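You operate a simulated robot arm through the tools that you are given. There is no shell and no other tool. Be economical: measure what you need, move in short steps, check, and stop when the job is done.

The job below is to be done with a simulated two-armed robot. You get a single attempt, and the scene is never put back.

TASK
Switch the vacuum on, suck the dust off the green-tab and the blue-tab patch, then switch it off.
Fine: nozzle back on the vacuum; leave the other patches. Set down upright: vacuum nozzle. Where these are worked on the way, their far stop is far enough and under half their travel is too little: orange switch.
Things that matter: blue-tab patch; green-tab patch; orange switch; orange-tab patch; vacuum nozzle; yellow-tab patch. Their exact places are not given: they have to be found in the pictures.

Only the result counts: the job must be done as asked and must still hold three seconds after the hand-in. Knocking over, shifting, dropping, spilling or breaking anything else fails it.

THE ROBOT
Two 7-joint arms with two-finger grippers on one trunk, on a base that drives. Base frame: it is fixed to the floor where the robot stands at the start and does not move with it; the origin is under the middle of the robot, x ahead of it, y to its left, z up. Readings come in m, rad, newtons and seconds.
The left shoulder is at the start at [0.06, 0.123, 0.945], the right one opposite. With the tool pointing down near the work surface each hand reaches from about 0.1 to 0.7 m from the robot's upright axis, wherever it stands, measured 20 degrees to its own side. Places, roughly: blue-tab patch [-0.7, -0.9, 0.8]; green-tab patch [-0.7, -0.5, 0.8]; orange switch [0.5, 0, 0.5]; orange-tab patch [-0.7, -0.2, 0.8]; yellow-tab patch [-0.7, -0.7, 0.8]. Payload 1.47 kg a hand.
The TCP of each hand is the grasp point between the finger pads, 0.016 m short of the fingertips. In the tool frame z runs along the fingers and y along their closing line. The gripper opens to 0.087 m. The gripper's body begins 0.055 m behind the TCP.
Orientation is that of the tool frame in the base frame, as [roll, pitch, yaw] about the fixed x, y, z axes, in that order (R = Rz(yaw) Ry(pitch) Rx(roll)). With the fingers straight down and closing along the base's y, the tool's x points along the base's -x, its y along +y and its z along -z.

THE INTERFACE
- The arms move only by the tool drive_tool. It takes "left_steps", "right_steps" or both (then of equal length, played together; a hand with none holds still); each is a list of rows, each a list of 7 numbers: the shift along the tool's x, y, z in units of 25 mm (1.0 is 25 mm), then the turn, a rotation vector about the tool's x, y, z in units of 4 degrees (1.0 is 4 degrees), then the closure, from 0 (fully open) to 1 (shut). In form: [[dx, dy, dz, ax, ay, az, fingers], ...]. A call has 1 to 10 rows; each row shifts and turns the commanded pose from where the row before left it, along the tool's axes as they then stand. A call with a number of a shift or a turn outside -1 to 1 is refused whole. A row lasts 0.2 s, in which the tool goes at most 0.05 m and 0.15 rad; a call with a longer step from one row to the next is refused whole, and so is a gripper value outside its range. A pose out of reach is approached as far as the arm can. The call stops where the force on the tool passes 40 N (or 10 N more than at its start, if that is more) or the arm is blocked; 0.2 s more then pass. The fingers move at their own pace (about 0.153 m/s each) and stop on an object; they squeeze with about 28 N. The grip force told is the motor's: it shows also when the fingers shut on nothing. Time passes only in rows, and 0.2 s behind the last, so rows that do not move let the fingers close. It gives the time, the measured TCP pose, the force on the tool (base axes), the opening and the grip force at its end, in the units of the frame above (readings bear some noise), with the torque about the TCP (base axes, N m) and any sound that the robot's microphone picked up, and new pictures: "views" is both (left out), scene, wrist or none (wrist: the cameras of the hands that moved).
- Cameras (640 x 400 px; columns grow to the right, rows downward): "scene" is now at [0.0215, -0.0638, 1.4765]; the picture's right is [-0.99, -0.11, 0.00], its down [-0.11, 0.91, -0.40] and it looks along [0.05, -0.40, -0.92] (base axes); focal length 214 px, centre (320, 200). "left" rides on the left gripper at [0.073, -0.012, -0.09] in its tool frame; the picture's right is [0.16, 0.99, 0.00], its down [-0.72, 0.12, -0.68] and it looks along [-0.67, 0.11, 0.73] (tool axes); focal length 247 px, centre (320, 200). "right" rides on the right gripper at [0.073, 0.012, -0.09] in its tool frame; the picture's right is [-0.16, 0.99, 0.00], its down [-0.72, -0.12, -0.68] and it looks along [-0.67, -0.11, 0.73] (tool axes); focal length 247 px, centre (320, 200).
- move_column(by): slides the trunk up (or, below 0, down) by that many m; the arms and the scene camera ride with it, the base frame stays. It gives what a move gives, with no picture.
- roll_base(legs): drives the robot by 1 to 6 legs, each [ahead, left, turn to the left] in m, m and rad, along the robot's own axes; the way and the turn of a leg run together, so that a leg with both is an arc; at most 1.5 m and 3.142 rad a leg. The arms and the cameras ride along, it lands a little off, and it stops where it bumps. It gives what a move gives, and a new picture of the scene camera.
- head_to(pan, tilt): turns the head with the scene camera to pan (to the left, within 2.094 rad either way) and tilt (down, from -0.506 to 1.204), counted from straight ahead of the robot. It gives what a move gives, and a new picture of the scene camera.
- probe_pixels(camera, pixels): for up to 12 pixels [column, row] of the newest picture of that camera ("zoom" is the newest enlarged one), the place [x, y, z] in the base frame of the surface seen there, good to about 0.002 m, but the place of the scene camera against the robot may be out by one fixed shift of up to 0.012 m in any direction. The clock stands still meanwhile.
- inspect(camera, box): a new picture of the part [left, top, right, bottom] of that camera's present view, enlarged. The clock stands still meanwhile.
- hand_in(): hands the job in; it is judged then, once.

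Keep the steps short. Do not move on a guess: measure, check each grasp and each placing, and mend mistakes. In all there are 80 turns and 260 pictures (those below and enlarged ones count). Leave the grippers open and the arms clear of the work at the hand-in unless told otherwise, and finish with a single line.

The tools are called after "Request:" as a command line: name --argument value ..., lists and objects as JSON in quotes. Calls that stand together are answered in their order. drive_tool: Moves the arms, as the interface text tells. Its arguments: {"type":"object","properties":{"left_steps":{"type":"array","items":{"type":"array","items":{"type":"number"}}},"right_steps":{"type":"array","items":{"type":"array","items":{"type":"number"}}},"views":{"type":"string","enum":["both","scene","wrist","none"]}},"required":[]} The other tools are called the same way: move_column (by) slides the trunk up or down; roll_base (legs) drives the base; head_to (pan, tilt) turns the head that bears the scene camera; probe_pixels (camera, pixels) gives the place of the surface under pixels of a picture; inspect (camera, box) takes an enlarged picture of a part of a camera's view; hand_in () hands the job in.

At the start:

```text
clock: 0.0
left_eef_pos: [0.5179, -0.0921, 1.07]
left_tcp_rot: [3.142, 0.0, 3.141]
left_force: [-0.5, -0.1, -0.1]
left_moment: [0.0, -0.01, -0.05]
left_width: 0.0869
left_grip_force: 0.0
right_eef_pos: [0.3046, -0.4408, 1.0927]
right_tcp_rot: [3.141, -0.001, 3.14]
right_force: [0.5, -0.2, -0.2]
right_moment: [0.01, 0.03, 0.01]
right_width: 0.0867
right_grip_force: 0.1
trunk travel left (down, up): [-0.1, 0.13]
robot x, y, heading: [0.002, -0.0044, -0.002]
head pan, tilt: [-1.456, 1.161]
```

scene: 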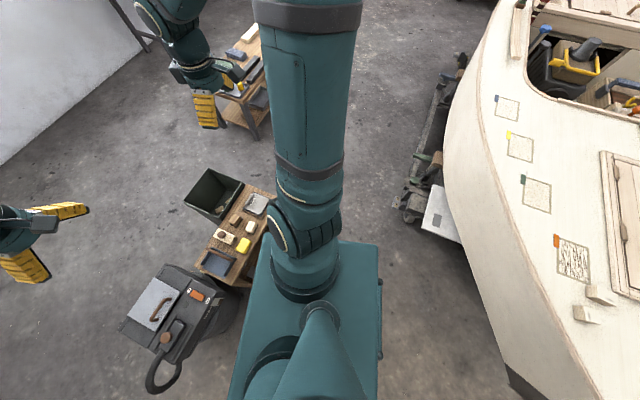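
right: 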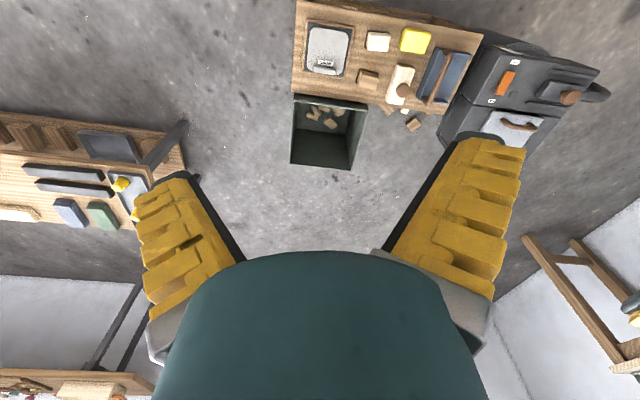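
left: 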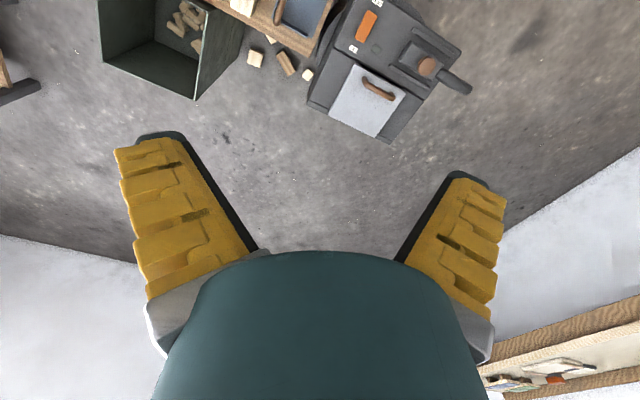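

I see the vacuum at scene px (175,315) with its switch near (195,294), and the patches on the hull at the right. I'll turn the head to the vacuum first and enlarge the picture of the patches.

Request:
inspect --camera "scene" --box '[460, 60, 640, 340]'

Request:
probe_pixels --camera "scene" --pixels '[[507, 108], [520, 147], [537, 195], [573, 260], [496, 98], [509, 135], [523, 178], [556, 240], [195, 295], [150, 305], [172, 330], [155, 380]]'

Request:
head_to --pan 0.0 --tilt 1.0

```text
1.43 times, centred on (550, 200) of scene
```

zoom: 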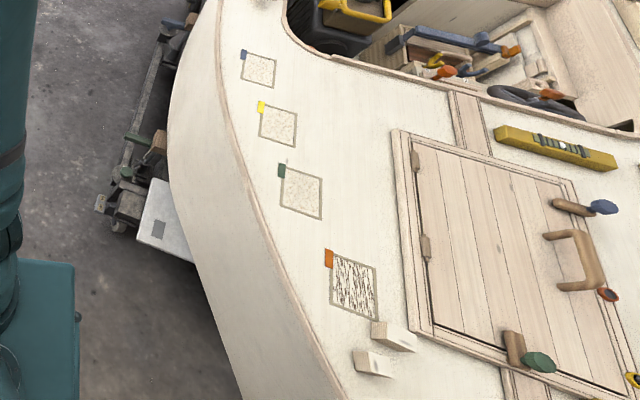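

```text
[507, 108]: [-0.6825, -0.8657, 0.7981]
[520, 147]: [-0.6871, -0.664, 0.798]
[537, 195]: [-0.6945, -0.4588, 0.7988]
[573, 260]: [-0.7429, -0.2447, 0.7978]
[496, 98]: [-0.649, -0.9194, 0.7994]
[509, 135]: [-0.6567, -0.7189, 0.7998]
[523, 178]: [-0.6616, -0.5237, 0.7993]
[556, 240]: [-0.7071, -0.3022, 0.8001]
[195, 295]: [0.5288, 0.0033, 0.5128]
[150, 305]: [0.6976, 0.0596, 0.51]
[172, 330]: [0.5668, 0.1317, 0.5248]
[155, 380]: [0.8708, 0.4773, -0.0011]
```

```text
clock: 1.6
left_eef_pos: [0.5176, -0.0914, 1.0698]
left_tcp_rot: [-3.141, -0.001, -3.141]
left_force: [0.1, 0.2, -0.1]
left_moment: [-0.03, -0.01, 0.02]
left_width: 0.0869
left_grip_force: 0.1
right_eef_pos: [0.3046, -0.4417, 1.0926]
right_tcp_rot: [3.141, 0.001, 3.139]
right_force: [0.6, -0.5, -0.4]
right_moment: [-0.02, -0.01, -0.01]
right_width: 0.0872
right_grip_force: 0.0
trunk travel left (down, up): [-0.1, 0.13]
robot x, y, heading: [0.0023, -0.0019, 0.002]
head pan, tilt: [0.0, 1.0]
```

scene: 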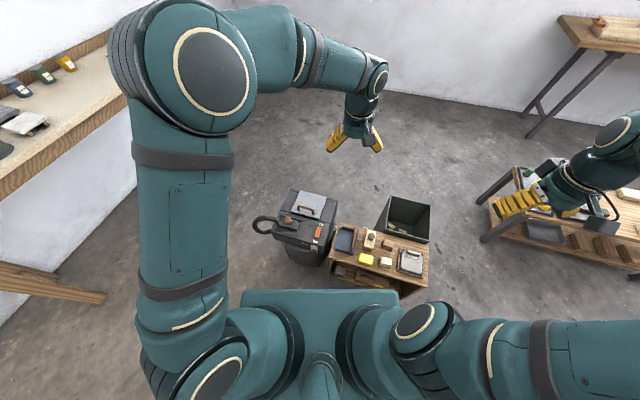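

The patches lie at z≈0.80 behind the robot; the vacuum is ahead at (300,235). I'll enlarge it.

Request:
inspect --camera "scene" --box '[240, 180, 440, 305]'

Request:
inspect --camera "left" --box '[280, 0, 500, 138]'

```text
3.20 times, centred on (340, 242) of scene
```

zoom: 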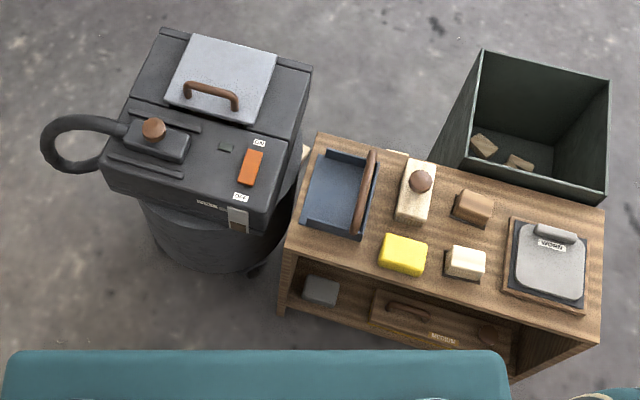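

```text
2.90 times, centred on (390, 69) of left
```

zoom: 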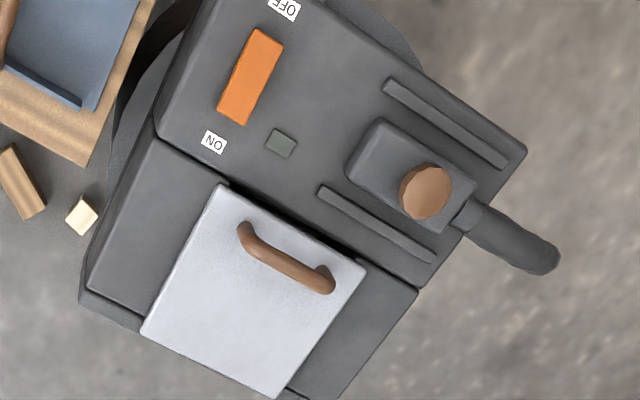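

The switch runs from OFF (near) to ON (far). The nozzle has a wooden knob and a hose. I'll measure them in the enlarged left wrist picture.

Request:
probe_pixels --camera "zoom" --pixels '[[262, 38], [250, 77], [232, 115], [222, 100], [278, 50], [426, 190], [410, 180], [375, 150], [440, 215], [300, 130], [535, 250], [480, 215]]'

Request:
probe_pixels --camera "left" --pixels '[[378, 15], [367, 28], [360, 38], [402, 56], [428, 66], [428, 72], [455, 80], [415, 50], [440, 68], [330, 85], [375, 22], [358, 24]]'

```text
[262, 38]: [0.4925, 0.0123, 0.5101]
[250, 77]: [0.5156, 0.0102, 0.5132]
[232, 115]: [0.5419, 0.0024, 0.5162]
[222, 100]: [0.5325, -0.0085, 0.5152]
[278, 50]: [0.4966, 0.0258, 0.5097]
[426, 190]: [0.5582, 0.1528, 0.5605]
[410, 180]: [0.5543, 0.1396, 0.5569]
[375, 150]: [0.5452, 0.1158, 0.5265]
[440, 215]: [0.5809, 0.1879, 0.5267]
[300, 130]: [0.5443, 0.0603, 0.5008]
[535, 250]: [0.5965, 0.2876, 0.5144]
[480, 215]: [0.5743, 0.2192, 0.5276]
```

```text
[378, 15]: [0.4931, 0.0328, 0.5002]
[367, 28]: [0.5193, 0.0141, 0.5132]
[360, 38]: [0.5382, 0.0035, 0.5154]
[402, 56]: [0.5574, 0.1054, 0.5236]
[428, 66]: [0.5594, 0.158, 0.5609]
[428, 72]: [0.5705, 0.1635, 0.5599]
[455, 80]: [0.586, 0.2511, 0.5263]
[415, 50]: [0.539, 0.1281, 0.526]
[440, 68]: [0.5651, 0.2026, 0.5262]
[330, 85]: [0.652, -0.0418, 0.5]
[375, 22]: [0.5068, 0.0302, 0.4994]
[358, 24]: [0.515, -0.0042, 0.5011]
```

The rocker's ON end stands up at z≈0.516 (OFF end 0.510), and the knob top is at about [0.56,0.155,0.561]. I'll move the left hand closer above the vacuum for a good view.

Request:
drive_tool --left_steps '[[0.3, 0.8, 1, 0, 0, 0, 0], [0.3, 0.8, 1, 0, 0, 0, 0], [0.3, 0.8, 1, 0, 0, 0, 0], [0.3, 0.8, 1, 0, 0, 0, 0], [0, 0.8, 1, 0, 0, 0, 0.5], [0, 0, 1, 0, 0, 0, 1], [0, 0, 1, 0, 0, 0, 1], [0, 0, 1, 0, 0, 0, 1]]' --views "both"

```text
clock: 3.4
left_eef_pos: [0.4884, 0.0082, 0.8686]
left_tcp_rot: [-3.141, 0.001, -3.141]
left_force: [0.0, 0.5, -0.3]
left_moment: [-0.01, 0.01, -0.01]
left_width: 0.0
left_grip_force: 27.9
right_eef_pos: [0.3059, -0.4419, 1.093]
right_tcp_rot: [3.142, 0.001, 3.141]
right_force: [-0.5, -0.1, 0.0]
right_moment: [0.02, 0.01, 0.03]
right_width: 0.0869
right_grip_force: 0.2
trunk travel left (down, up): [-0.1, 0.13]
robot x, y, heading: [-0.0032, -0.0003, 0.001]
head pan, tilt: [0.0, 1.0]
```

scene: 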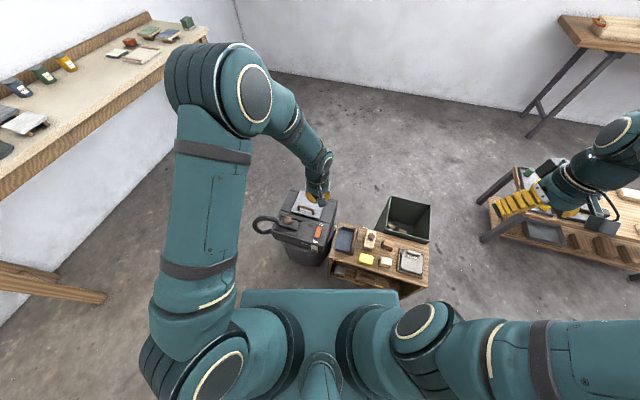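
left: 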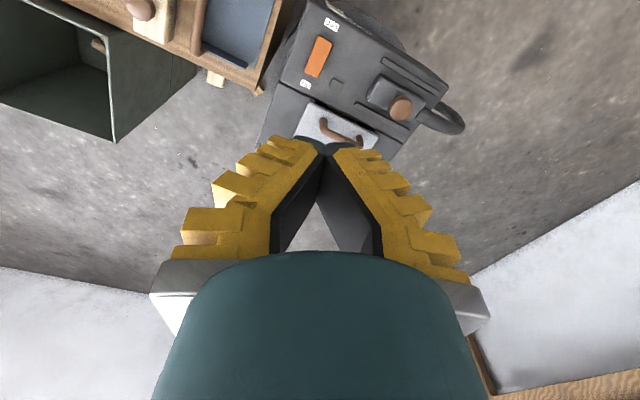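

I'll enlarge the vacuum in the left wrist picture and re-measure the rocker and the nozzle.

Request:
inspect --camera "left" --box '[280, 10, 472, 130]'

```text
3.33 times, centred on (376, 70) of left
```

zoom: 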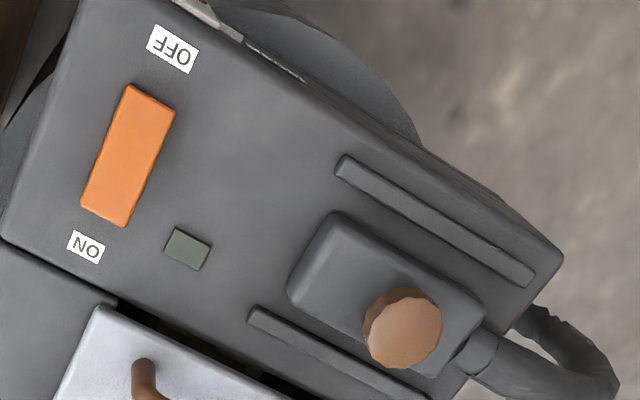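

Request:
probe_pixels --camera "zoom" --pixels '[[133, 93], [170, 112], [88, 198], [122, 220], [108, 205], [375, 320], [440, 315], [405, 290], [410, 360], [300, 285], [340, 225], [475, 305]]'

Request:
probe_pixels --camera "zoom" --pixels '[[345, 165], [530, 275], [260, 318], [405, 400], [405, 325], [480, 355], [560, 380], [600, 350], [560, 320], [440, 365], [320, 250], [185, 250]]'

```text
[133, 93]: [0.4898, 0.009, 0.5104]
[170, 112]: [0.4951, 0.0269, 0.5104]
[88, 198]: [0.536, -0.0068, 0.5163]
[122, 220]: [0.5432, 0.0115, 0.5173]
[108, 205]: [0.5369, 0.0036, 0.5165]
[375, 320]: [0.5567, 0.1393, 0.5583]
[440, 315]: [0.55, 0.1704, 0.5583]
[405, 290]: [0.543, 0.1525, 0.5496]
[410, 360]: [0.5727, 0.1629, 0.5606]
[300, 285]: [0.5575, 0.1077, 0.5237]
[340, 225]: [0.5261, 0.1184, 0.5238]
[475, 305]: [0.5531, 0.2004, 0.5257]
```

```text
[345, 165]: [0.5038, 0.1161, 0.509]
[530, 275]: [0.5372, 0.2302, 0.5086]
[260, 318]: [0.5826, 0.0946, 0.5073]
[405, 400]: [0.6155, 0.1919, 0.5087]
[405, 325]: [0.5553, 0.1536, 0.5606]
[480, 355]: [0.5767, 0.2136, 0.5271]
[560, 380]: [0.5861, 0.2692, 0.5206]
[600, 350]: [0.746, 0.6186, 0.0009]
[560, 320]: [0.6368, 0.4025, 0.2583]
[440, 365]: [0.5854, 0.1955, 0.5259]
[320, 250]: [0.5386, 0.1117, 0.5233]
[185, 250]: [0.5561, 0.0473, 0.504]
```

The rocker is centred at about (0.516, 0.010), with its long axis at -18° and its ON end at (0.54, 0.003). I'll turn the closed left hand by +72° so that its thin side lies along the rocker, descending on the way.

Request:
drive_tool --left_steps '[[0, 0, 0.5, 0, 0, -1, 1], [0, 0, 0.5, 0, 0, -1, 1], [0, 0, 0.5, 0, 0, -1, 1], [0, 0, 0.5, 0, 0, -1, 1], [0, 0, 0.5, 0, 0, -1, 1], [0, 0, 0.5, 0, 0, -1, 1], [0, 0, 0.5, 0, 0, -1, 1], [0, 0, 0.5, 0, 0, -1, 1], [0, 0, 0.5, 0, 0, -1, 1], [0, 0, 0.5, 0, 0, -1, 1]]' --views "none"

Request:
drive_tool --left_steps '[[0, 0, 0.5, 0, 0, -1, 1], [0, 0, 0.5, 0, 0, -1, 1], [0, 0, 0.5, 0, 0, -1, 1], [0, 0, 0.5, 0, 0, -1, 1], [0, 0, 0.5, 0, 0, -1, 1], [0, 0, 0.5, 0, 0, -1, 1], [0, 0, 0.5, 0, 0, -1, 1], [0, 0, 0.5, 0, 0, -0.9, 1]]' --views "wrist"

```text
clock: 5.6
left_eef_pos: [0.4872, 0.0078, 0.7448]
left_tcp_rot: [-3.139, 0.001, -2.444]
left_force: [0.0, 1.3, 0.0]
left_moment: [-0.03, -0.03, -0.02]
left_width: 0.0002
left_grip_force: 28.3
right_eef_pos: [0.3052, -0.4413, 1.0932]
right_tcp_rot: [3.141, 0.0, -3.14]
right_force: [-0.5, 0.1, -1.0]
right_moment: [-0.01, 0.0, 0.0]
right_width: 0.0871
right_grip_force: 0.0
trunk travel left (down, up): [-0.1, 0.13]
robot x, y, heading: [0.002, 0.0018, 0.0]
head pan, tilt: [0.0, 1.0]
```

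```text
clock: 7.4
left_eef_pos: [0.4878, 0.0081, 0.6451]
left_tcp_rot: [-3.141, -0.001, -1.893]
left_force: [-0.5, 0.0, 0.9]
left_moment: [-0.01, -0.03, 0.02]
left_width: 0.0001
left_grip_force: 27.9
right_eef_pos: [0.3036, -0.4412, 1.093]
right_tcp_rot: [-3.141, 0.0, 3.142]
right_force: [0.4, 0.1, -0.7]
right_moment: [0.01, -0.01, -0.01]
right_width: 0.0873
right_grip_force: 0.1
trunk travel left (down, up): [-0.1, 0.13]
robot x, y, heading: [-0.0001, -0.0024, 0.003]
head pan, tilt: [0.0, 1.0]
```

left: 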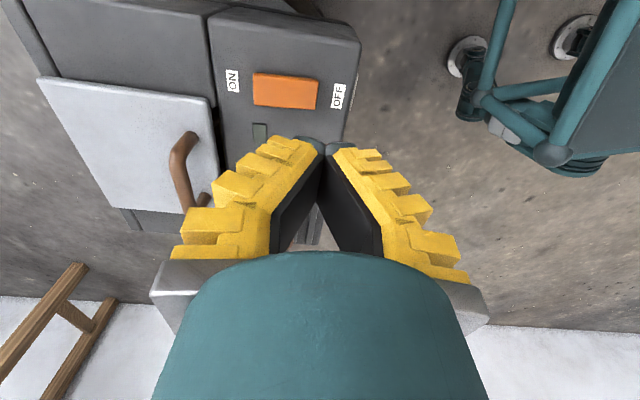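

The turn went well. I'll measure the rocker again from here.

Request:
probe_pixels --camera "left" --pixels '[[257, 75], [256, 103], [315, 80], [314, 107], [257, 90], [286, 92], [312, 94], [245, 90], [330, 110]]'

```text
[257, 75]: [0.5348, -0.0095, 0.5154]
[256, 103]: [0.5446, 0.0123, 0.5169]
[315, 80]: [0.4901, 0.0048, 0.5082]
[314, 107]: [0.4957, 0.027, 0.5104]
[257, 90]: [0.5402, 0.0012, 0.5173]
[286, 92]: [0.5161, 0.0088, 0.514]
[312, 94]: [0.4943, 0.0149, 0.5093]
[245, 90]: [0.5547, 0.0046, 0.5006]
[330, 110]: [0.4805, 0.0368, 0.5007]
```

I'm moving over the ON end at (0.536, 0.0025), then down to about 17 mm above it.

Request:
drive_tool --left_steps '[[-0.2, -0.95, 0, 0, 0, 0, 1], [-0.2, -0.95, 0, 0, 0, 0, 1], [0, 0, 1, 0, 0, 0, 1], [0, 0, 1, 0, 0, 0, 1], [0, 0, 1, 0, 0, 0, 1], [0, 0, 0.8, 0, 0, 0, 1]]' --views "wrist"

```text
clock: 8.8
left_eef_pos: [0.5359, 0.0024, 0.5507]
left_tcp_rot: [-3.141, 0.001, -1.891]
left_force: [0.7, -0.7, -0.6]
left_moment: [0.02, -0.04, 0.01]
left_width: 0.0
left_grip_force: 28.2
right_eef_pos: [0.3057, -0.4413, 1.0937]
right_tcp_rot: [-3.141, -0.001, 3.141]
right_force: [0.0, -0.1, 0.9]
right_moment: [-0.01, 0.0, 0.01]
right_width: 0.0869
right_grip_force: 0.0
trunk travel left (down, up): [-0.1, 0.13]
robot x, y, heading: [0.0051, -0.0027, 0.002]
head pan, tilt: [0.0, 1.0]
```

left: 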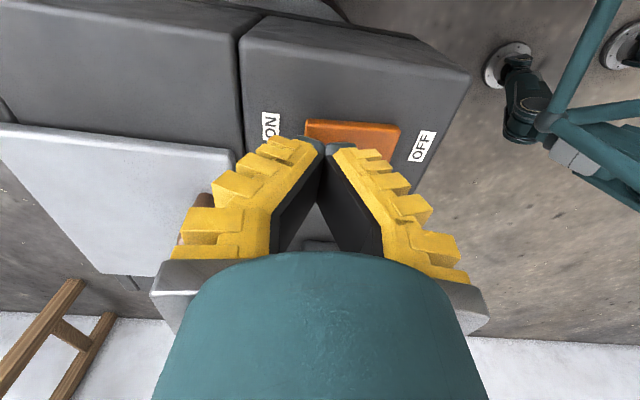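

The hand is right above the ON end. Pressing down slowly.

Request:
drive_tool --left_steps '[[0, 0, 0.3, 0, 0, 0, 1], [0, 0, 0.3, 0, 0, 0, 1], [0, 0, 0.15, 0, 0, 0, 1], [0, 0, 0.15, 0, 0, 0, 1], [0, 0, 0.1, 0, 0, 0, 1]]' --views "wrist"

```text
clock: 10.0
left_eef_pos: [0.5369, 0.0027, 0.5256]
left_tcp_rot: [-3.136, 0.0, -1.893]
left_force: [2.6, -1.4, 7.1]
left_moment: [0.01, 0.13, -0.01]
left_width: 0.0001
left_grip_force: 28.5
right_eef_pos: [0.3048, -0.4416, 1.0949]
right_tcp_rot: [3.14, 0.0, -3.14]
right_force: [-0.1, 0.1, -0.7]
right_moment: [-0.01, 0.01, 0.04]
right_width: 0.0868
right_grip_force: 0.1
trunk travel left (down, up): [-0.1, 0.13]
robot x, y, heading: [0.0011, 0.0012, -0.003]
head pan, tilt: [0.0, 1.0]
```

left: 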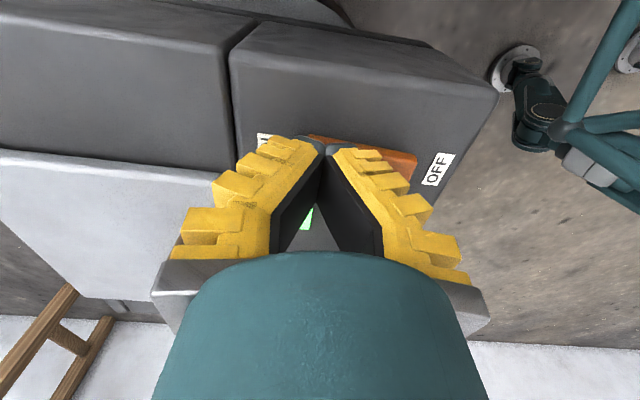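

The lamp has turned green. A small extra press to make sure of the stop, then I lift off and check that it holds.

Request:
drive_tool --left_steps '[[0, 0, 0.1, 0, 0, 0, 1], [0, 0, 0.05, 0, 0, 0, 1]]' --views "none"

Request:
drive_tool --left_steps '[[0, 0, -0.5, 0, 0, 0, 1], [0, 0, -1, 0, 0, 0, 1], [0, 0, -1, 0, 0, 0, 1], [0, 0, -1, 0, 0, 0, 0], [0, 0, -1, 0, 0, 0, 0]]' --views "wrist"

```text
clock: 10.7
left_eef_pos: [0.5394, 0.0031, 0.525]
left_tcp_rot: [-3.136, -0.001, -1.892]
left_force: [-6.4, 1.9, 22.7]
left_moment: [0.06, 0.32, -0.04]
left_width: 0.0002
left_grip_force: 27.7
right_eef_pos: [0.3031, -0.4406, 1.094]
right_tcp_rot: [3.141, 0.002, 3.141]
right_force: [0.2, 0.8, -0.6]
right_moment: [0.0, -0.02, -0.01]
right_width: 0.0869
right_grip_force: 0.0
trunk travel left (down, up): [-0.1, 0.13]
robot x, y, heading: [-0.0015, -0.0001, 0.002]
head pan, tilt: [0.0, 1.0]
stopped in row 2 (left hand): the force on the tool passed its limit at 41 N (the readings are from after the stop); the commanded pose is now the measured one
```

```text
clock: 11.8
left_eef_pos: [0.5387, 0.0014, 0.6346]
left_tcp_rot: [-3.138, 0.0, -1.891]
left_force: [0.1, 0.1, 0.2]
left_moment: [0.01, 0.0, 0.03]
left_width: 0.0872
left_grip_force: 0.1
right_eef_pos: [0.3047, -0.441, 1.0938]
right_tcp_rot: [-3.141, -0.001, -3.14]
right_force: [-0.4, 0.5, 0.0]
right_moment: [0.02, -0.02, 0.02]
right_width: 0.0869
right_grip_force: 0.0
trunk travel left (down, up): [-0.1, 0.13]
robot x, y, heading: [-0.002, -0.001, 0.003]
head pan, tilt: [0.0, 1.0]
```

left: 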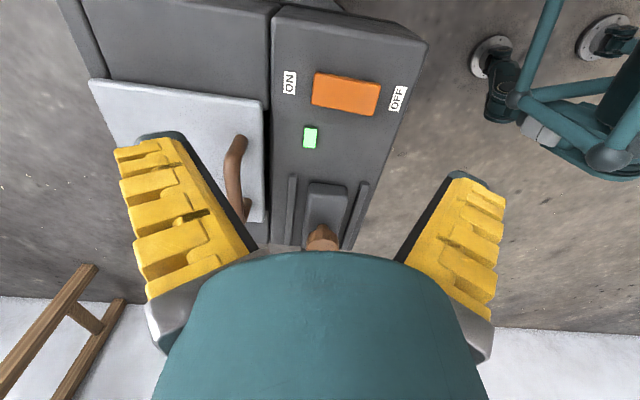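

The switch stays on. Next I check how close the brown handle and the rails are to the planned finger places around the knob.

Request:
probe_pixels --camera "left" --pixels '[[242, 138], [232, 170], [245, 208], [322, 232], [310, 238], [333, 238], [292, 180], [362, 186], [327, 190], [310, 190], [344, 190], [326, 215]]'

```text
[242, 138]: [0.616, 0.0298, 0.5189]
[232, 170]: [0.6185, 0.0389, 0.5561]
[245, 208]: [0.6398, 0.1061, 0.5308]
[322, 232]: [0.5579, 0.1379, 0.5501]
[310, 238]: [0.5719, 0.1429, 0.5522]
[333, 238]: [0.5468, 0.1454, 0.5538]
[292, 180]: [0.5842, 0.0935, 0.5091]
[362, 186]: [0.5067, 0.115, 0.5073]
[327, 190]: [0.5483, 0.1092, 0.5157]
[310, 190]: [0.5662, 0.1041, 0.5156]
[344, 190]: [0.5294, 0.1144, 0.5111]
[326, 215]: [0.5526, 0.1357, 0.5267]
```

There is ample clearance. I'm moving over the knob at (0.558, 0.155).

Request:
drive_tool --left_steps '[[-1, 0.2, 0, 0, 0, 0, 0], [-1, 0.2, 0, 0, 0, 0, 0], [-1, 0.2, 0, 0, 0, 0, 0], [-1, 0.2, 0, 0, 0, 0, 0], [-1, 0.2, 0, 0, 0, 0, 0], [-1, 0.2, 0, 0, 0, 0, 0], [-0.08, 0, 0, 0, 0, 0, 0]]' --views "both"

```text
clock: 13.4
left_eef_pos: [0.558, 0.1568, 0.6363]
left_tcp_rot: [-3.137, 0.0, -1.893]
left_force: [-0.5, -0.1, 0.5]
left_moment: [0.0, 0.03, -0.01]
left_width: 0.0871
left_grip_force: 0.1
right_eef_pos: [0.3046, -0.4417, 1.093]
right_tcp_rot: [-3.141, 0.0, -3.141]
right_force: [-0.9, -0.3, -0.7]
right_moment: [-0.01, 0.01, 0.0]
right_width: 0.0868
right_grip_force: 0.0
trunk travel left (down, up): [-0.1, 0.13]
robot x, y, heading: [0.0013, 0.002, -0.003]
head pan, tilt: [0.0, 1.0]
```

scene: 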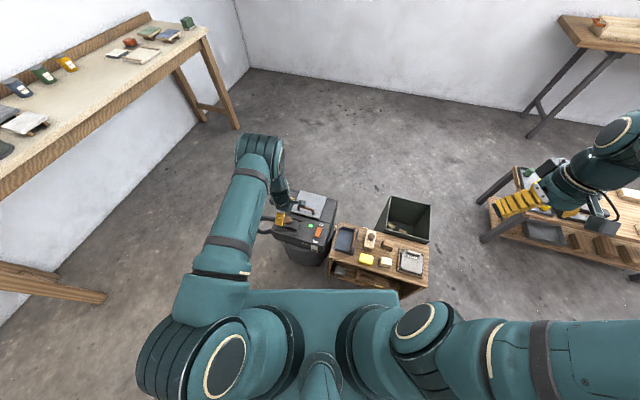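
left: 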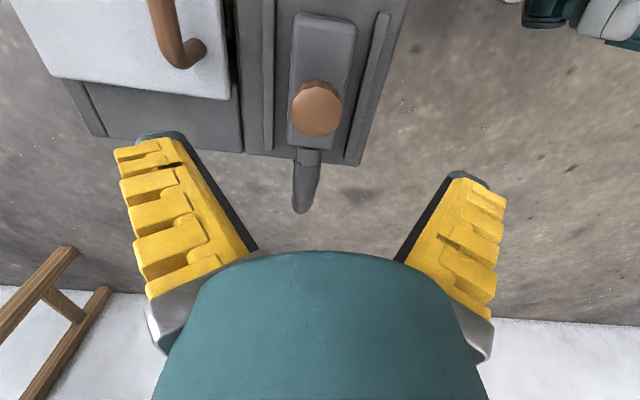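

The knob shows at (317,108). I'll measure its edges to centre it between the fingers.

Request:
probe_pixels --camera "left" --pixels '[[296, 108], [338, 110], [316, 84], [316, 132], [317, 106], [296, 30], [350, 30], [307, 150], [300, 205], [315, 20]]'

```text
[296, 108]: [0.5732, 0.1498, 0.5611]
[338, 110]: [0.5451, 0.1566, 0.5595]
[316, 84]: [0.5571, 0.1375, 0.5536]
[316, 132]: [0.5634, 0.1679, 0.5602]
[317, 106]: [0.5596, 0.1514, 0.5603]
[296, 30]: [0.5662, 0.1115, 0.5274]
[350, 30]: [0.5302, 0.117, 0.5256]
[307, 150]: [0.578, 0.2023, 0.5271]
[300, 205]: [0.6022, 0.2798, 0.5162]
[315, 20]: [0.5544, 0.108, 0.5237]
```

Knob centre at about (0.559, 0.153). A small correction, then descend to TCP z≈0.549 and close.

Request:
drive_tool --left_steps '[[0.14, -0.09, 0.9, 0, 0, 0, 0], [0, 0, 0.9, 0, 0, 0, 0], [0, 0, 0.9, 0, 0, 0, 0], [0, 0, 0.75, 0, 0, 0, 0], [0, 0, 0, 0, 0, 0, 1], [0, 0, 0, 0, 0, 0, 1], [0, 0, 0, 0, 0, 0, 1]]' --views "wrist"

```text
clock: 15.1
left_eef_pos: [0.5594, 0.1508, 0.5499]
left_tcp_rot: [-3.136, 0.001, -1.892]
left_force: [0.7, 0.8, 5.9]
left_moment: [0.15, -0.22, -0.08]
left_width: 0.0291
left_grip_force: 27.9
right_eef_pos: [0.3041, -0.442, 1.0937]
right_tcp_rot: [-3.141, 0.0, -3.14]
right_force: [-0.8, -0.1, -0.7]
right_moment: [0.02, -0.01, -0.01]
right_width: 0.0868
right_grip_force: 0.0
trunk travel left (down, up): [-0.1, 0.13]
robot x, y, heading: [0.0001, 0.0016, 0.005]
head pan, tilt: [0.0, 1.0]
```

left: 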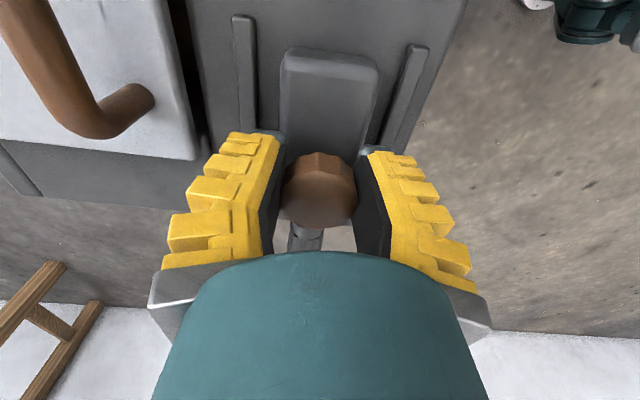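

The knob is held (width 0.029). I note the grasp pose [0.5594, 0.1508, 0.5499], yaw -1.892. Lifting.

Request:
drive_tool --left_steps '[[0, 0, -0.5, 0, 0, 0, 1], [0, 0, -0.5, 0, 0, 0, 1], [0, 0, -1, 0, 0, 0, 1], [0, 0, -1, 0, 0, 0, 1], [0, 0, -1, 0, 0, 0, 1], [0, 0, -1, 0, 0, 0, 1]]' --views "both"

```text
clock: 16.4
left_eef_pos: [0.5595, 0.1519, 0.675]
left_tcp_rot: [-3.14, 0.002, -1.892]
left_force: [-0.2, -1.0, -2.0]
left_moment: [0.02, 0.04, 0.0]
left_width: 0.0264
left_grip_force: 27.4
right_eef_pos: [0.3042, -0.4422, 1.0935]
right_tcp_rot: [3.141, 0.0, 3.14]
right_force: [-0.6, -0.6, 1.1]
right_moment: [0.0, -0.03, 0.02]
right_width: 0.0869
right_grip_force: 0.1
trunk travel left (down, up): [-0.1, 0.13]
robot x, y, heading: [-0.0021, 0.0021, 0.001]
head pan, tilt: [0.0, 1.0]
```

scene: 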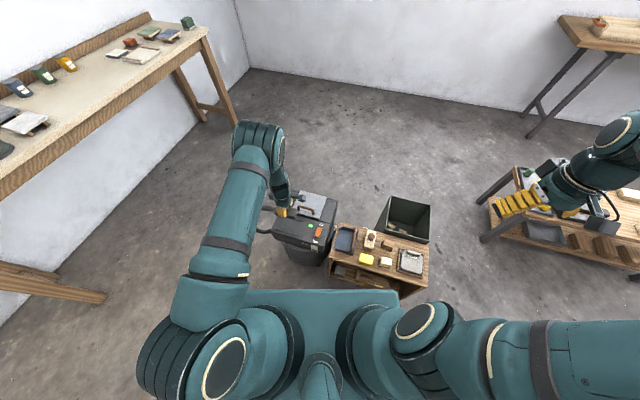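
left: 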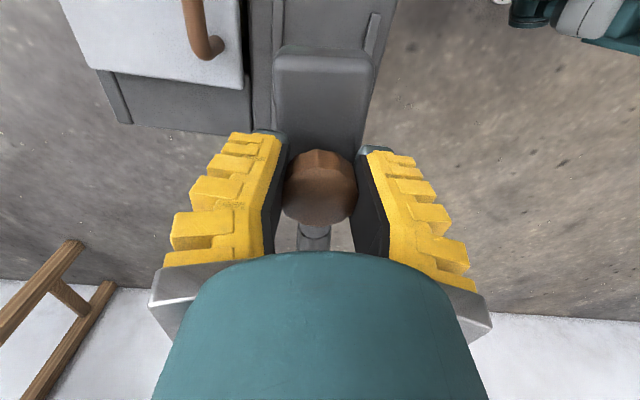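

It lifts with about 2 N. I'll look at how the hose follows.

Request:
inspect --camera "scene" --box '[240, 170, 360, 245]'

Request:
head_to --pan -2.0 --tilt 0.9

```text
5.33 times, centred on (300, 208) of scene
```

zoom: 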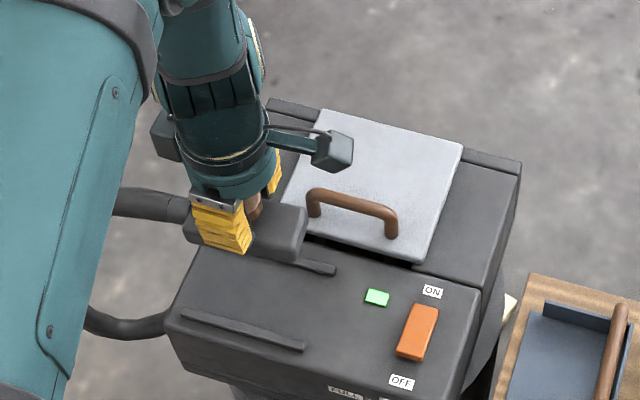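

```text
clock: 18.4
left_eef_pos: [0.5598, 0.1522, 0.6738]
left_tcp_rot: [-3.139, 0.001, -1.892]
left_force: [-0.5, 0.0, -0.5]
left_moment: [0.0, 0.0, 0.01]
left_width: 0.0261
left_grip_force: 27.9
right_eef_pos: [0.3036, -0.4411, 1.0934]
right_tcp_rot: [3.141, 0.0, 3.142]
right_force: [-0.1, 0.0, 0.2]
right_moment: [0.02, -0.02, 0.0]
right_width: 0.087
right_grip_force: 0.1
trunk travel left (down, up): [-0.1, 0.13]
robot x, y, heading: [-0.0006, -0.0012, 0.001]
head pan, tilt: [-2.0, 0.901]
```

scene: 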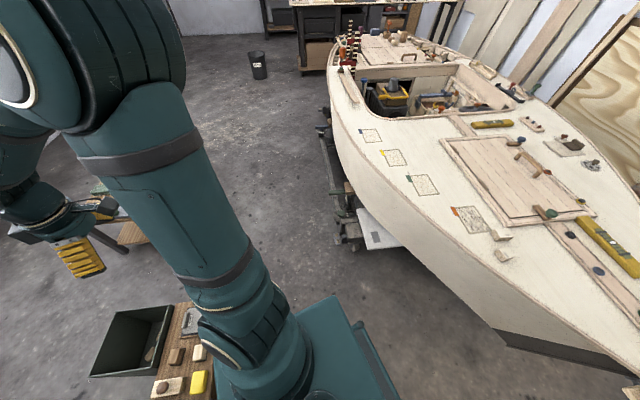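

The hose simply follows. Now I measure the hull edge, the board under it and the patch corners, to plan the drive.

Request:
probe_pixels --camera "scene" --pixels '[[345, 120], [372, 160], [400, 200], [435, 240], [490, 285], [360, 220], [400, 245], [365, 250], [350, 240], [493, 330], [335, 100], [560, 330]]'

Request:
inspect --camera "scene" --box '[340, 110, 500, 270]'

```text
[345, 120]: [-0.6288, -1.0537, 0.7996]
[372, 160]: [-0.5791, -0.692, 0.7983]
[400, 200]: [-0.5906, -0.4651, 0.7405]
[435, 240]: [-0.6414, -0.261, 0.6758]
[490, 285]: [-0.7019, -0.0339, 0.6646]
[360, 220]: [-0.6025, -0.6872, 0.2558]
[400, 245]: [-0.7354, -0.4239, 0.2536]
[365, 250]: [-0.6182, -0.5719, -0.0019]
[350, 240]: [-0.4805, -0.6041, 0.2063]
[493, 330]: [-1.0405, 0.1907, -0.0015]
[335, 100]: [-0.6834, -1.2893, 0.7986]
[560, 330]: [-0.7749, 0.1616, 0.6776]
```

```text
2.50 times, centred on (420, 190) of scene
```

zoom: 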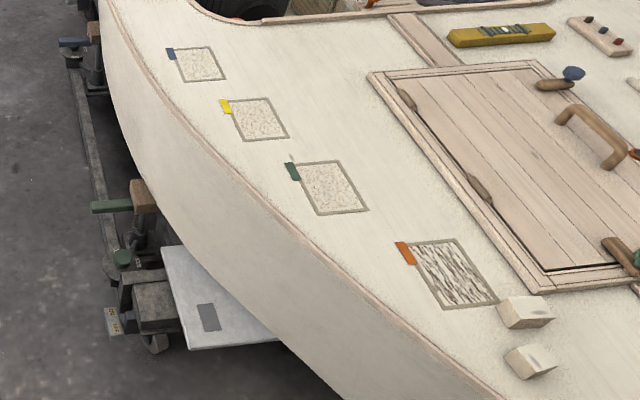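

I need to know the base's extent and the small table's place before turning. Measuring them here.

Request:
probe_pixels --camera "scene" --pixels '[[332, 298], [360, 335], [385, 395], [300, 315], [205, 330], [190, 308], [172, 308], [92, 375], [165, 395], [340, 330], [375, 350], [320, 390]]'

Request:
head_to --pan -0.6 --tilt 1.2

```text
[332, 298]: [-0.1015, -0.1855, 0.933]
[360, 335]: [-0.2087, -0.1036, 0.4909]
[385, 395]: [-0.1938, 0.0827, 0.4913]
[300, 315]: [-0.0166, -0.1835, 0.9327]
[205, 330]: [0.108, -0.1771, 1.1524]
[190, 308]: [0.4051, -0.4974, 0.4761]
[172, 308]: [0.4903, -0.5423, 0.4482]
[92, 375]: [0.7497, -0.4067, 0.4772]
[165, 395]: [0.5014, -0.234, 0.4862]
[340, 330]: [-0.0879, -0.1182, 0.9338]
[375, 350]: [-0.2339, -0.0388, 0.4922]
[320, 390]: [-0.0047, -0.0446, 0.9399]
```

```text
clock: 19.9
left_eef_pos: [0.561, 0.1524, 0.674]
left_tcp_rot: [-3.138, -0.001, -1.892]
left_force: [0.1, 0.3, -1.2]
left_moment: [-0.01, 0.01, -0.03]
left_width: 0.0263
left_grip_force: 27.9
right_eef_pos: [0.3038, -0.4409, 1.0925]
right_tcp_rot: [3.141, 0.0, 3.141]
right_force: [0.7, 0.2, 0.1]
right_moment: [-0.01, 0.01, -0.01]
right_width: 0.087
right_grip_force: 0.0
trunk travel left (down, up): [-0.1, 0.13]
robot x, y, heading: [0.0013, 0.001, 0.0]
head pan, tilt: [-0.6, 1.201]
```

scene: 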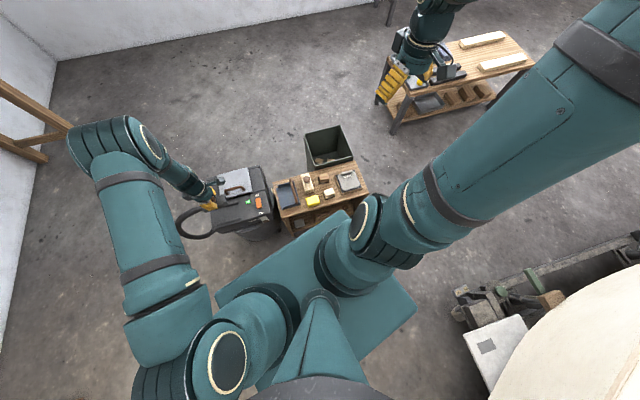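

Measuring the base corners and the near edge of the table here.

Request:
probe_pixels --camera "scene" --pixels '[[345, 214], [220, 302], [413, 306], [365, 186], [285, 218], [350, 205], [240, 225], [395, 130], [525, 75], [460, 300], [490, 385], [260, 235]]'

```text
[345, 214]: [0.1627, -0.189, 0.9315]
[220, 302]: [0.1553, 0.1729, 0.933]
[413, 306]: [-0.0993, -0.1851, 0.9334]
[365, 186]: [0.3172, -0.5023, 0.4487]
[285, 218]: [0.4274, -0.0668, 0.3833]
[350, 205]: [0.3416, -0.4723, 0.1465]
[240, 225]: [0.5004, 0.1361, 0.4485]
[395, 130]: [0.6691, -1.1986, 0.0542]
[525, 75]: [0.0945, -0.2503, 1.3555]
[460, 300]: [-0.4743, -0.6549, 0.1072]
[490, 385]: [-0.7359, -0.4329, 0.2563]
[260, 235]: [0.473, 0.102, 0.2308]
```

The base needs about 0.33 m to turn and the table is ≥0.43 m away, so turning in place is safe. First I raise the nozzle and pull it in a little.

Request:
drive_tool --left_steps '[[0.126, 0.38, -1, 0, 0, 0, 1], [0.126, 0.38, -1, 0, 0, 0, 1], [0.126, 0.38, -1, 0, 0, 0, 1], [0.126, 0.38, -1, 0, 0, 0, 1], [0.126, 0.38, -1, 0, 0, 0, 1], [0.126, 0.38, -1, 0, 0, 0, 1], [0.126, 0.38, -1, 0, 0, 0, 1], [0.126, 0.38, -1, 0, 0, 0, 1], [0.126, 0.38, -1, 0, 0, 0, 1], [0.126, 0.38, -1, 0, 0, 0, 1]]' --views "wrist"

```text
clock: 22.1
left_eef_pos: [0.4568, 0.1539, 0.9239]
left_tcp_rot: [-3.138, 0.0, -1.891]
left_force: [-0.6, -0.1, -1.2]
left_moment: [0.0, -0.01, -0.02]
left_width: 0.0258
left_grip_force: 28.1
right_eef_pos: [0.3042, -0.4417, 1.0947]
right_tcp_rot: [3.141, -0.001, 3.141]
right_force: [0.2, 0.5, 0.2]
right_moment: [-0.02, 0.03, -0.01]
right_width: 0.0872
right_grip_force: 0.1
trunk travel left (down, up): [-0.1, 0.13]
robot x, y, heading: [-0.0001, -0.0019, -0.002]
head pan, tilt: [-0.6, 1.201]
```

left: 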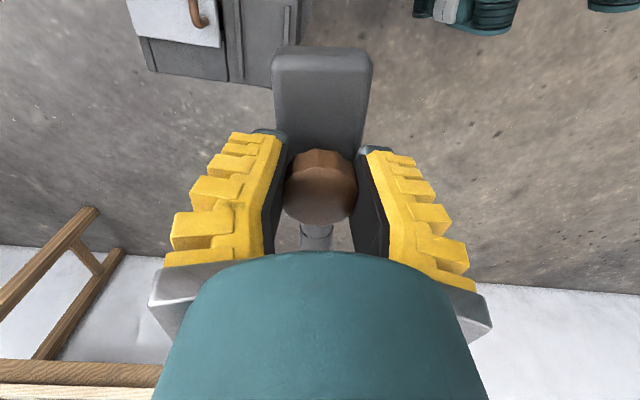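

The nozzle hangs level. I turn the robot to the right by π in place, and then check.

Request:
roll_base --legs '[[0, 0, -1.57], [0, 0, -1.57]]'

Request:
head_to --pan 0.3 --tilt 0.9

```text
clock: 30.2
left_eef_pos: [-0.4609, -0.1455, 0.9254]
left_tcp_rot: [-3.14, 0.001, 1.235]
left_force: [0.3, 0.2, -0.4]
left_moment: [-0.01, -0.01, 0.01]
left_width: 0.0258
left_grip_force: 28.3
right_eef_pos: [-0.2972, 0.4457, 1.093]
right_tcp_rot: [-3.141, -0.002, -0.015]
right_force: [-0.2, 0.0, 0.0]
right_moment: [-0.01, -0.03, 0.02]
right_width: 0.0867
right_grip_force: 0.0
trunk travel left (down, up): [-0.1, 0.13]
robot x, y, heading: [0.0014, -0.004, 3.125]
head pan, tilt: [-0.6, 1.201]
```

scene: 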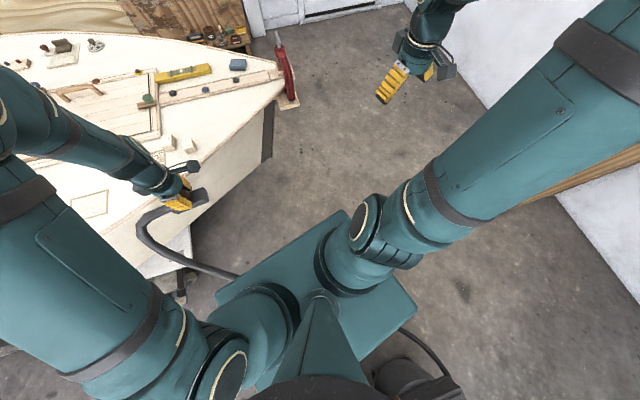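

```text
clock: 31.4
left_eef_pos: [-0.4607, -0.1459, 0.9251]
left_tcp_rot: [-3.138, 0.001, 1.234]
left_force: [-0.1, -0.1, -0.6]
left_moment: [-0.03, 0.02, -0.01]
left_width: 0.0256
left_grip_force: 27.9
right_eef_pos: [-0.2977, 0.4464, 1.0928]
right_tcp_rot: [-3.141, 0.0, -0.016]
right_force: [-0.7, 1.1, -0.3]
right_moment: [0.0, 0.04, -0.03]
right_width: 0.087
right_grip_force: 0.0
trunk travel left (down, up): [-0.1, 0.13]
robot x, y, heading: [-0.0013, -0.0009, 3.128]
head pan, tilt: [0.3, 0.901]
```

scene: 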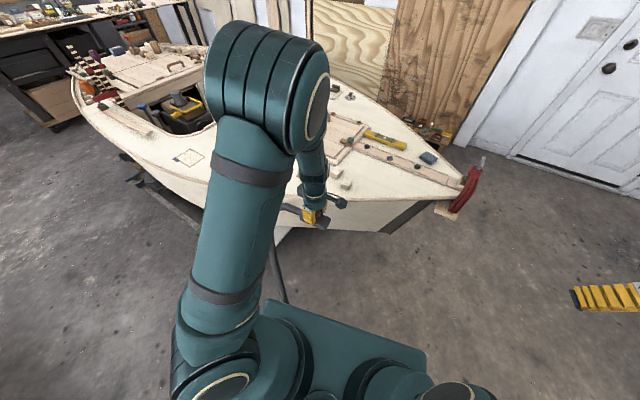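

The turn is clean and the hose only follows visually. Now I drive sideways (left) by 0.57 m, staying clear of the hull.

Request:
roll_base --legs '[[0, 0.57, 0.014]]'

```text
clock: 34.4
left_eef_pos: [-0.4634, -0.4066, 0.9244]
left_tcp_rot: [-3.14, 0.0, 1.255]
left_force: [0.0, 0.0, -1.2]
left_moment: [-0.03, 0.03, -0.02]
left_width: 0.0254
left_grip_force: 28.2
right_eef_pos: [-0.3134, 0.1888, 1.0932]
right_tcp_rot: [-3.142, 0.001, 0.006]
right_force: [0.5, 0.7, -1.4]
right_moment: [-0.02, 0.03, 0.0]
right_width: 0.0871
right_grip_force: 0.1
trunk travel left (down, up): [-0.1, 0.13]
robot x, y, heading: [-0.0068, -0.2495, -3.142]
head pan, tilt: [0.3, 0.901]
stopped in leg 1: the robot was blocked; the commanded pose is now the measured one
```

scene: 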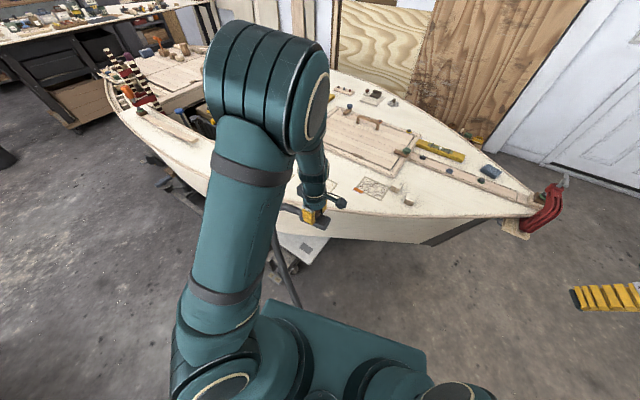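

The base got blocked at y=-0.25. I look to the side and behind to see what it touched.

Request:
head_to --pan 2.09 --tilt 1.2

Request:
head_to --pan 1.3 --tilt 1.2

```text
clock: 36.2
left_eef_pos: [-0.4633, -0.4071, 0.9255]
left_tcp_rot: [-3.138, 0.0, 1.254]
left_force: [0.2, 0.7, -1.0]
left_moment: [-0.01, 0.02, 0.01]
left_width: 0.0253
left_grip_force: 28.2
right_eef_pos: [-0.3117, 0.189, 1.0946]
right_tcp_rot: [3.141, 0.0, 0.002]
right_force: [-0.1, -0.3, -0.4]
right_moment: [0.04, 0.02, 0.01]
right_width: 0.0871
right_grip_force: 0.1
trunk travel left (down, up): [-0.1, 0.13]
robot x, y, heading: [-0.0044, -0.2479, -3.138]
head pan, tilt: [2.089, 1.201]
```

scene: 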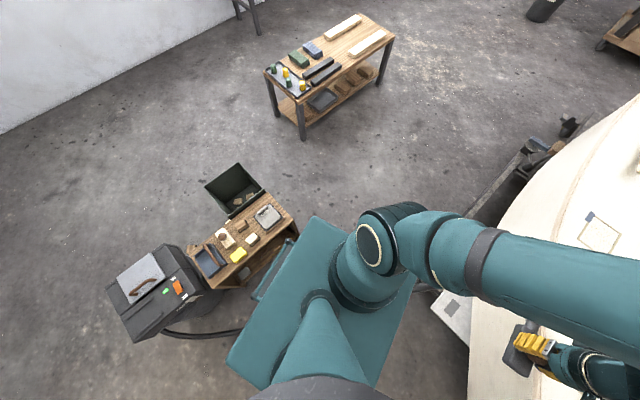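

```text
clock: 37.3
left_eef_pos: [-0.464, -0.4066, 0.9261]
left_tcp_rot: [-3.139, -0.001, 1.255]
left_force: [0.4, 0.3, -0.5]
left_moment: [0.04, -0.06, 0.0]
left_width: 0.0255
left_grip_force: 28.5
right_eef_pos: [-0.3121, 0.189, 1.0939]
right_tcp_rot: [3.141, -0.001, 0.004]
right_force: [0.9, -0.4, 0.4]
right_moment: [-0.01, 0.03, -0.01]
right_width: 0.0871
right_grip_force: 0.2
trunk travel left (down, up): [-0.1, 0.13]
robot x, y, heading: [-0.0092, -0.2523, -3.138]
head pan, tilt: [1.3, 1.201]
```

scene: 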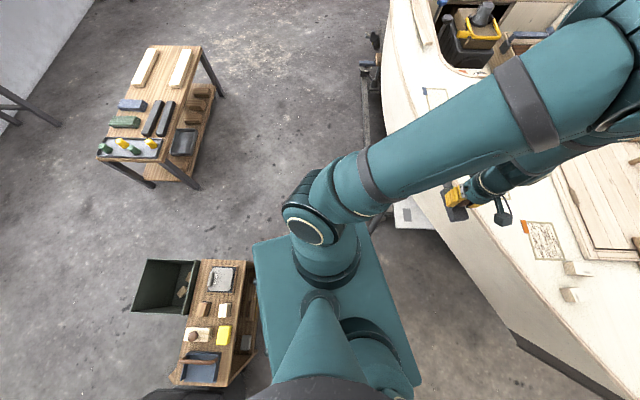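

The rear of the base is close to the table. I check whether the table moved by measuring its corner and the gap.

Request:
inspect --camera "scene" --box '[120, 240, 280, 400]'

Request:
probe_pixels --camera "scene" --pixels '[[243, 263], [203, 262], [233, 378], [248, 340], [255, 290], [262, 330], [255, 365], [220, 280], [145, 262], [132, 308], [257, 250], [268, 385]]'

```text
2.50 times, centred on (200, 320) of scene
```

zoom: 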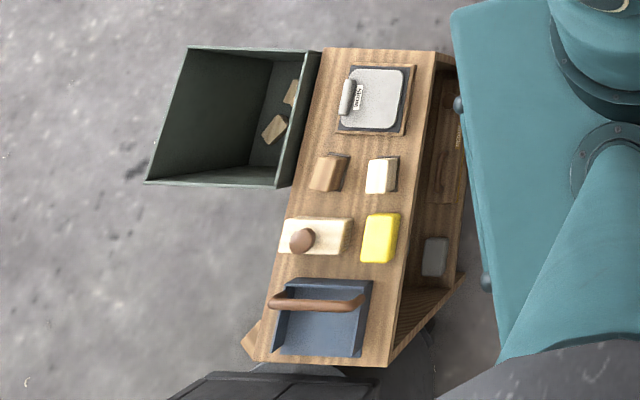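

```text
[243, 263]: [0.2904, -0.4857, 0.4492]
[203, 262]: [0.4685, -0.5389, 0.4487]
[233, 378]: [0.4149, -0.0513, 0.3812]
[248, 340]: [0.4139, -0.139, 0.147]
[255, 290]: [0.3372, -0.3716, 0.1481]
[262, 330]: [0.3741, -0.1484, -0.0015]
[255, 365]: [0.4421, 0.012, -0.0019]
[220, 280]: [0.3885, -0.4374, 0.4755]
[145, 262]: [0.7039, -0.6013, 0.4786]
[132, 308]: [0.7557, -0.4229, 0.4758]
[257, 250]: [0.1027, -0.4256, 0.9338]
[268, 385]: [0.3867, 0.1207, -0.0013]
```

The table seems in place (only base contact at its corner). I raise and retract the nozzle slightly, then drive 0.10 ahead before going on to the left.

Request:
drive_tool --left_steps '[[0.25, 0.76, -0.6, 0, 0, 0, 1], [0.25, 0.76, -0.6, 0, 0, 0, 1], [0.25, 0.76, -0.6, 0, 0, 0, 1]]' --views "none"

Request:
roll_base --legs '[[0.09, 0, 0]]'

Request:
roll_base --legs '[[0, 0.32, 0]]'

```text
clock: 38.1
left_eef_pos: [-0.4024, -0.4075, 0.9699]
left_tcp_rot: [-3.138, -0.001, 1.257]
left_force: [0.1, 0.3, -0.7]
left_moment: [0.02, 0.01, 0.01]
left_width: 0.0254
left_grip_force: 28.0
right_eef_pos: [-0.3118, 0.1895, 1.0935]
right_tcp_rot: [3.141, 0.001, 0.003]
right_force: [-0.7, 0.3, -0.4]
right_moment: [0.01, -0.03, 0.02]
right_width: 0.0868
right_grip_force: 0.0
trunk travel left (down, up): [-0.1, 0.13]
robot x, y, heading: [-0.0077, -0.2494, -3.142]
head pan, tilt: [1.3, 1.201]
```

```text
clock: 39.2
left_eef_pos: [-0.4929, -0.4079, 0.9692]
left_tcp_rot: [-3.14, 0.001, 1.256]
left_force: [-0.1, 0.3, -2.1]
left_moment: [0.03, -0.04, -0.01]
left_width: 0.0254
left_grip_force: 27.8
right_eef_pos: [-0.4041, 0.189, 1.093]
right_tcp_rot: [3.142, 0.0, 0.003]
right_force: [0.2, -0.6, 0.5]
right_moment: [0.03, -0.02, 0.01]
right_width: 0.0868
right_grip_force: 0.0
trunk travel left (down, up): [-0.1, 0.13]
robot x, y, heading: [-0.0973, -0.2475, -3.14]
head pan, tilt: [1.3, 1.201]
```

scene: 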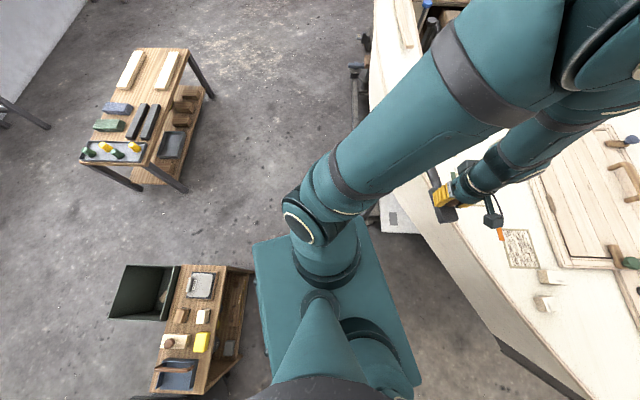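

```text
clock: 42.6
left_eef_pos: [-0.4931, -0.7252, 0.9689]
left_tcp_rot: [-3.138, -0.001, 1.248]
left_force: [0.4, 0.2, -1.0]
left_moment: [0.04, -0.01, 0.01]
left_width: 0.0252
left_grip_force: 27.3
right_eef_pos: [-0.3973, -0.1298, 1.0935]
right_tcp_rot: [-3.142, 0.0, -0.001]
right_force: [0.2, 0.1, 0.2]
right_moment: [-0.03, 0.02, -0.02]
right_width: 0.0871
right_grip_force: 0.0
trunk travel left (down, up): [-0.1, 0.13]
robot x, y, heading: [-0.092, -0.5683, 3.141]
head pan, tilt: [1.3, 1.201]
```

scene: 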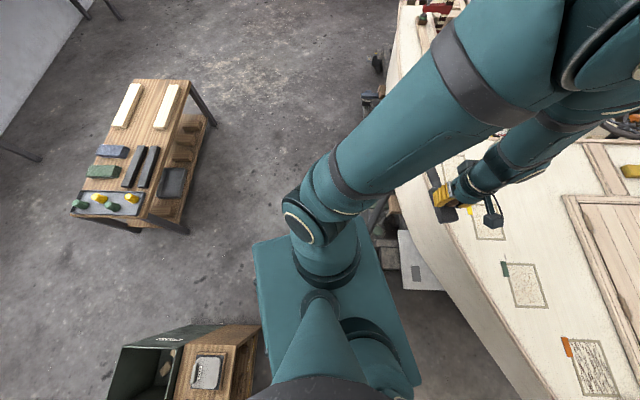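

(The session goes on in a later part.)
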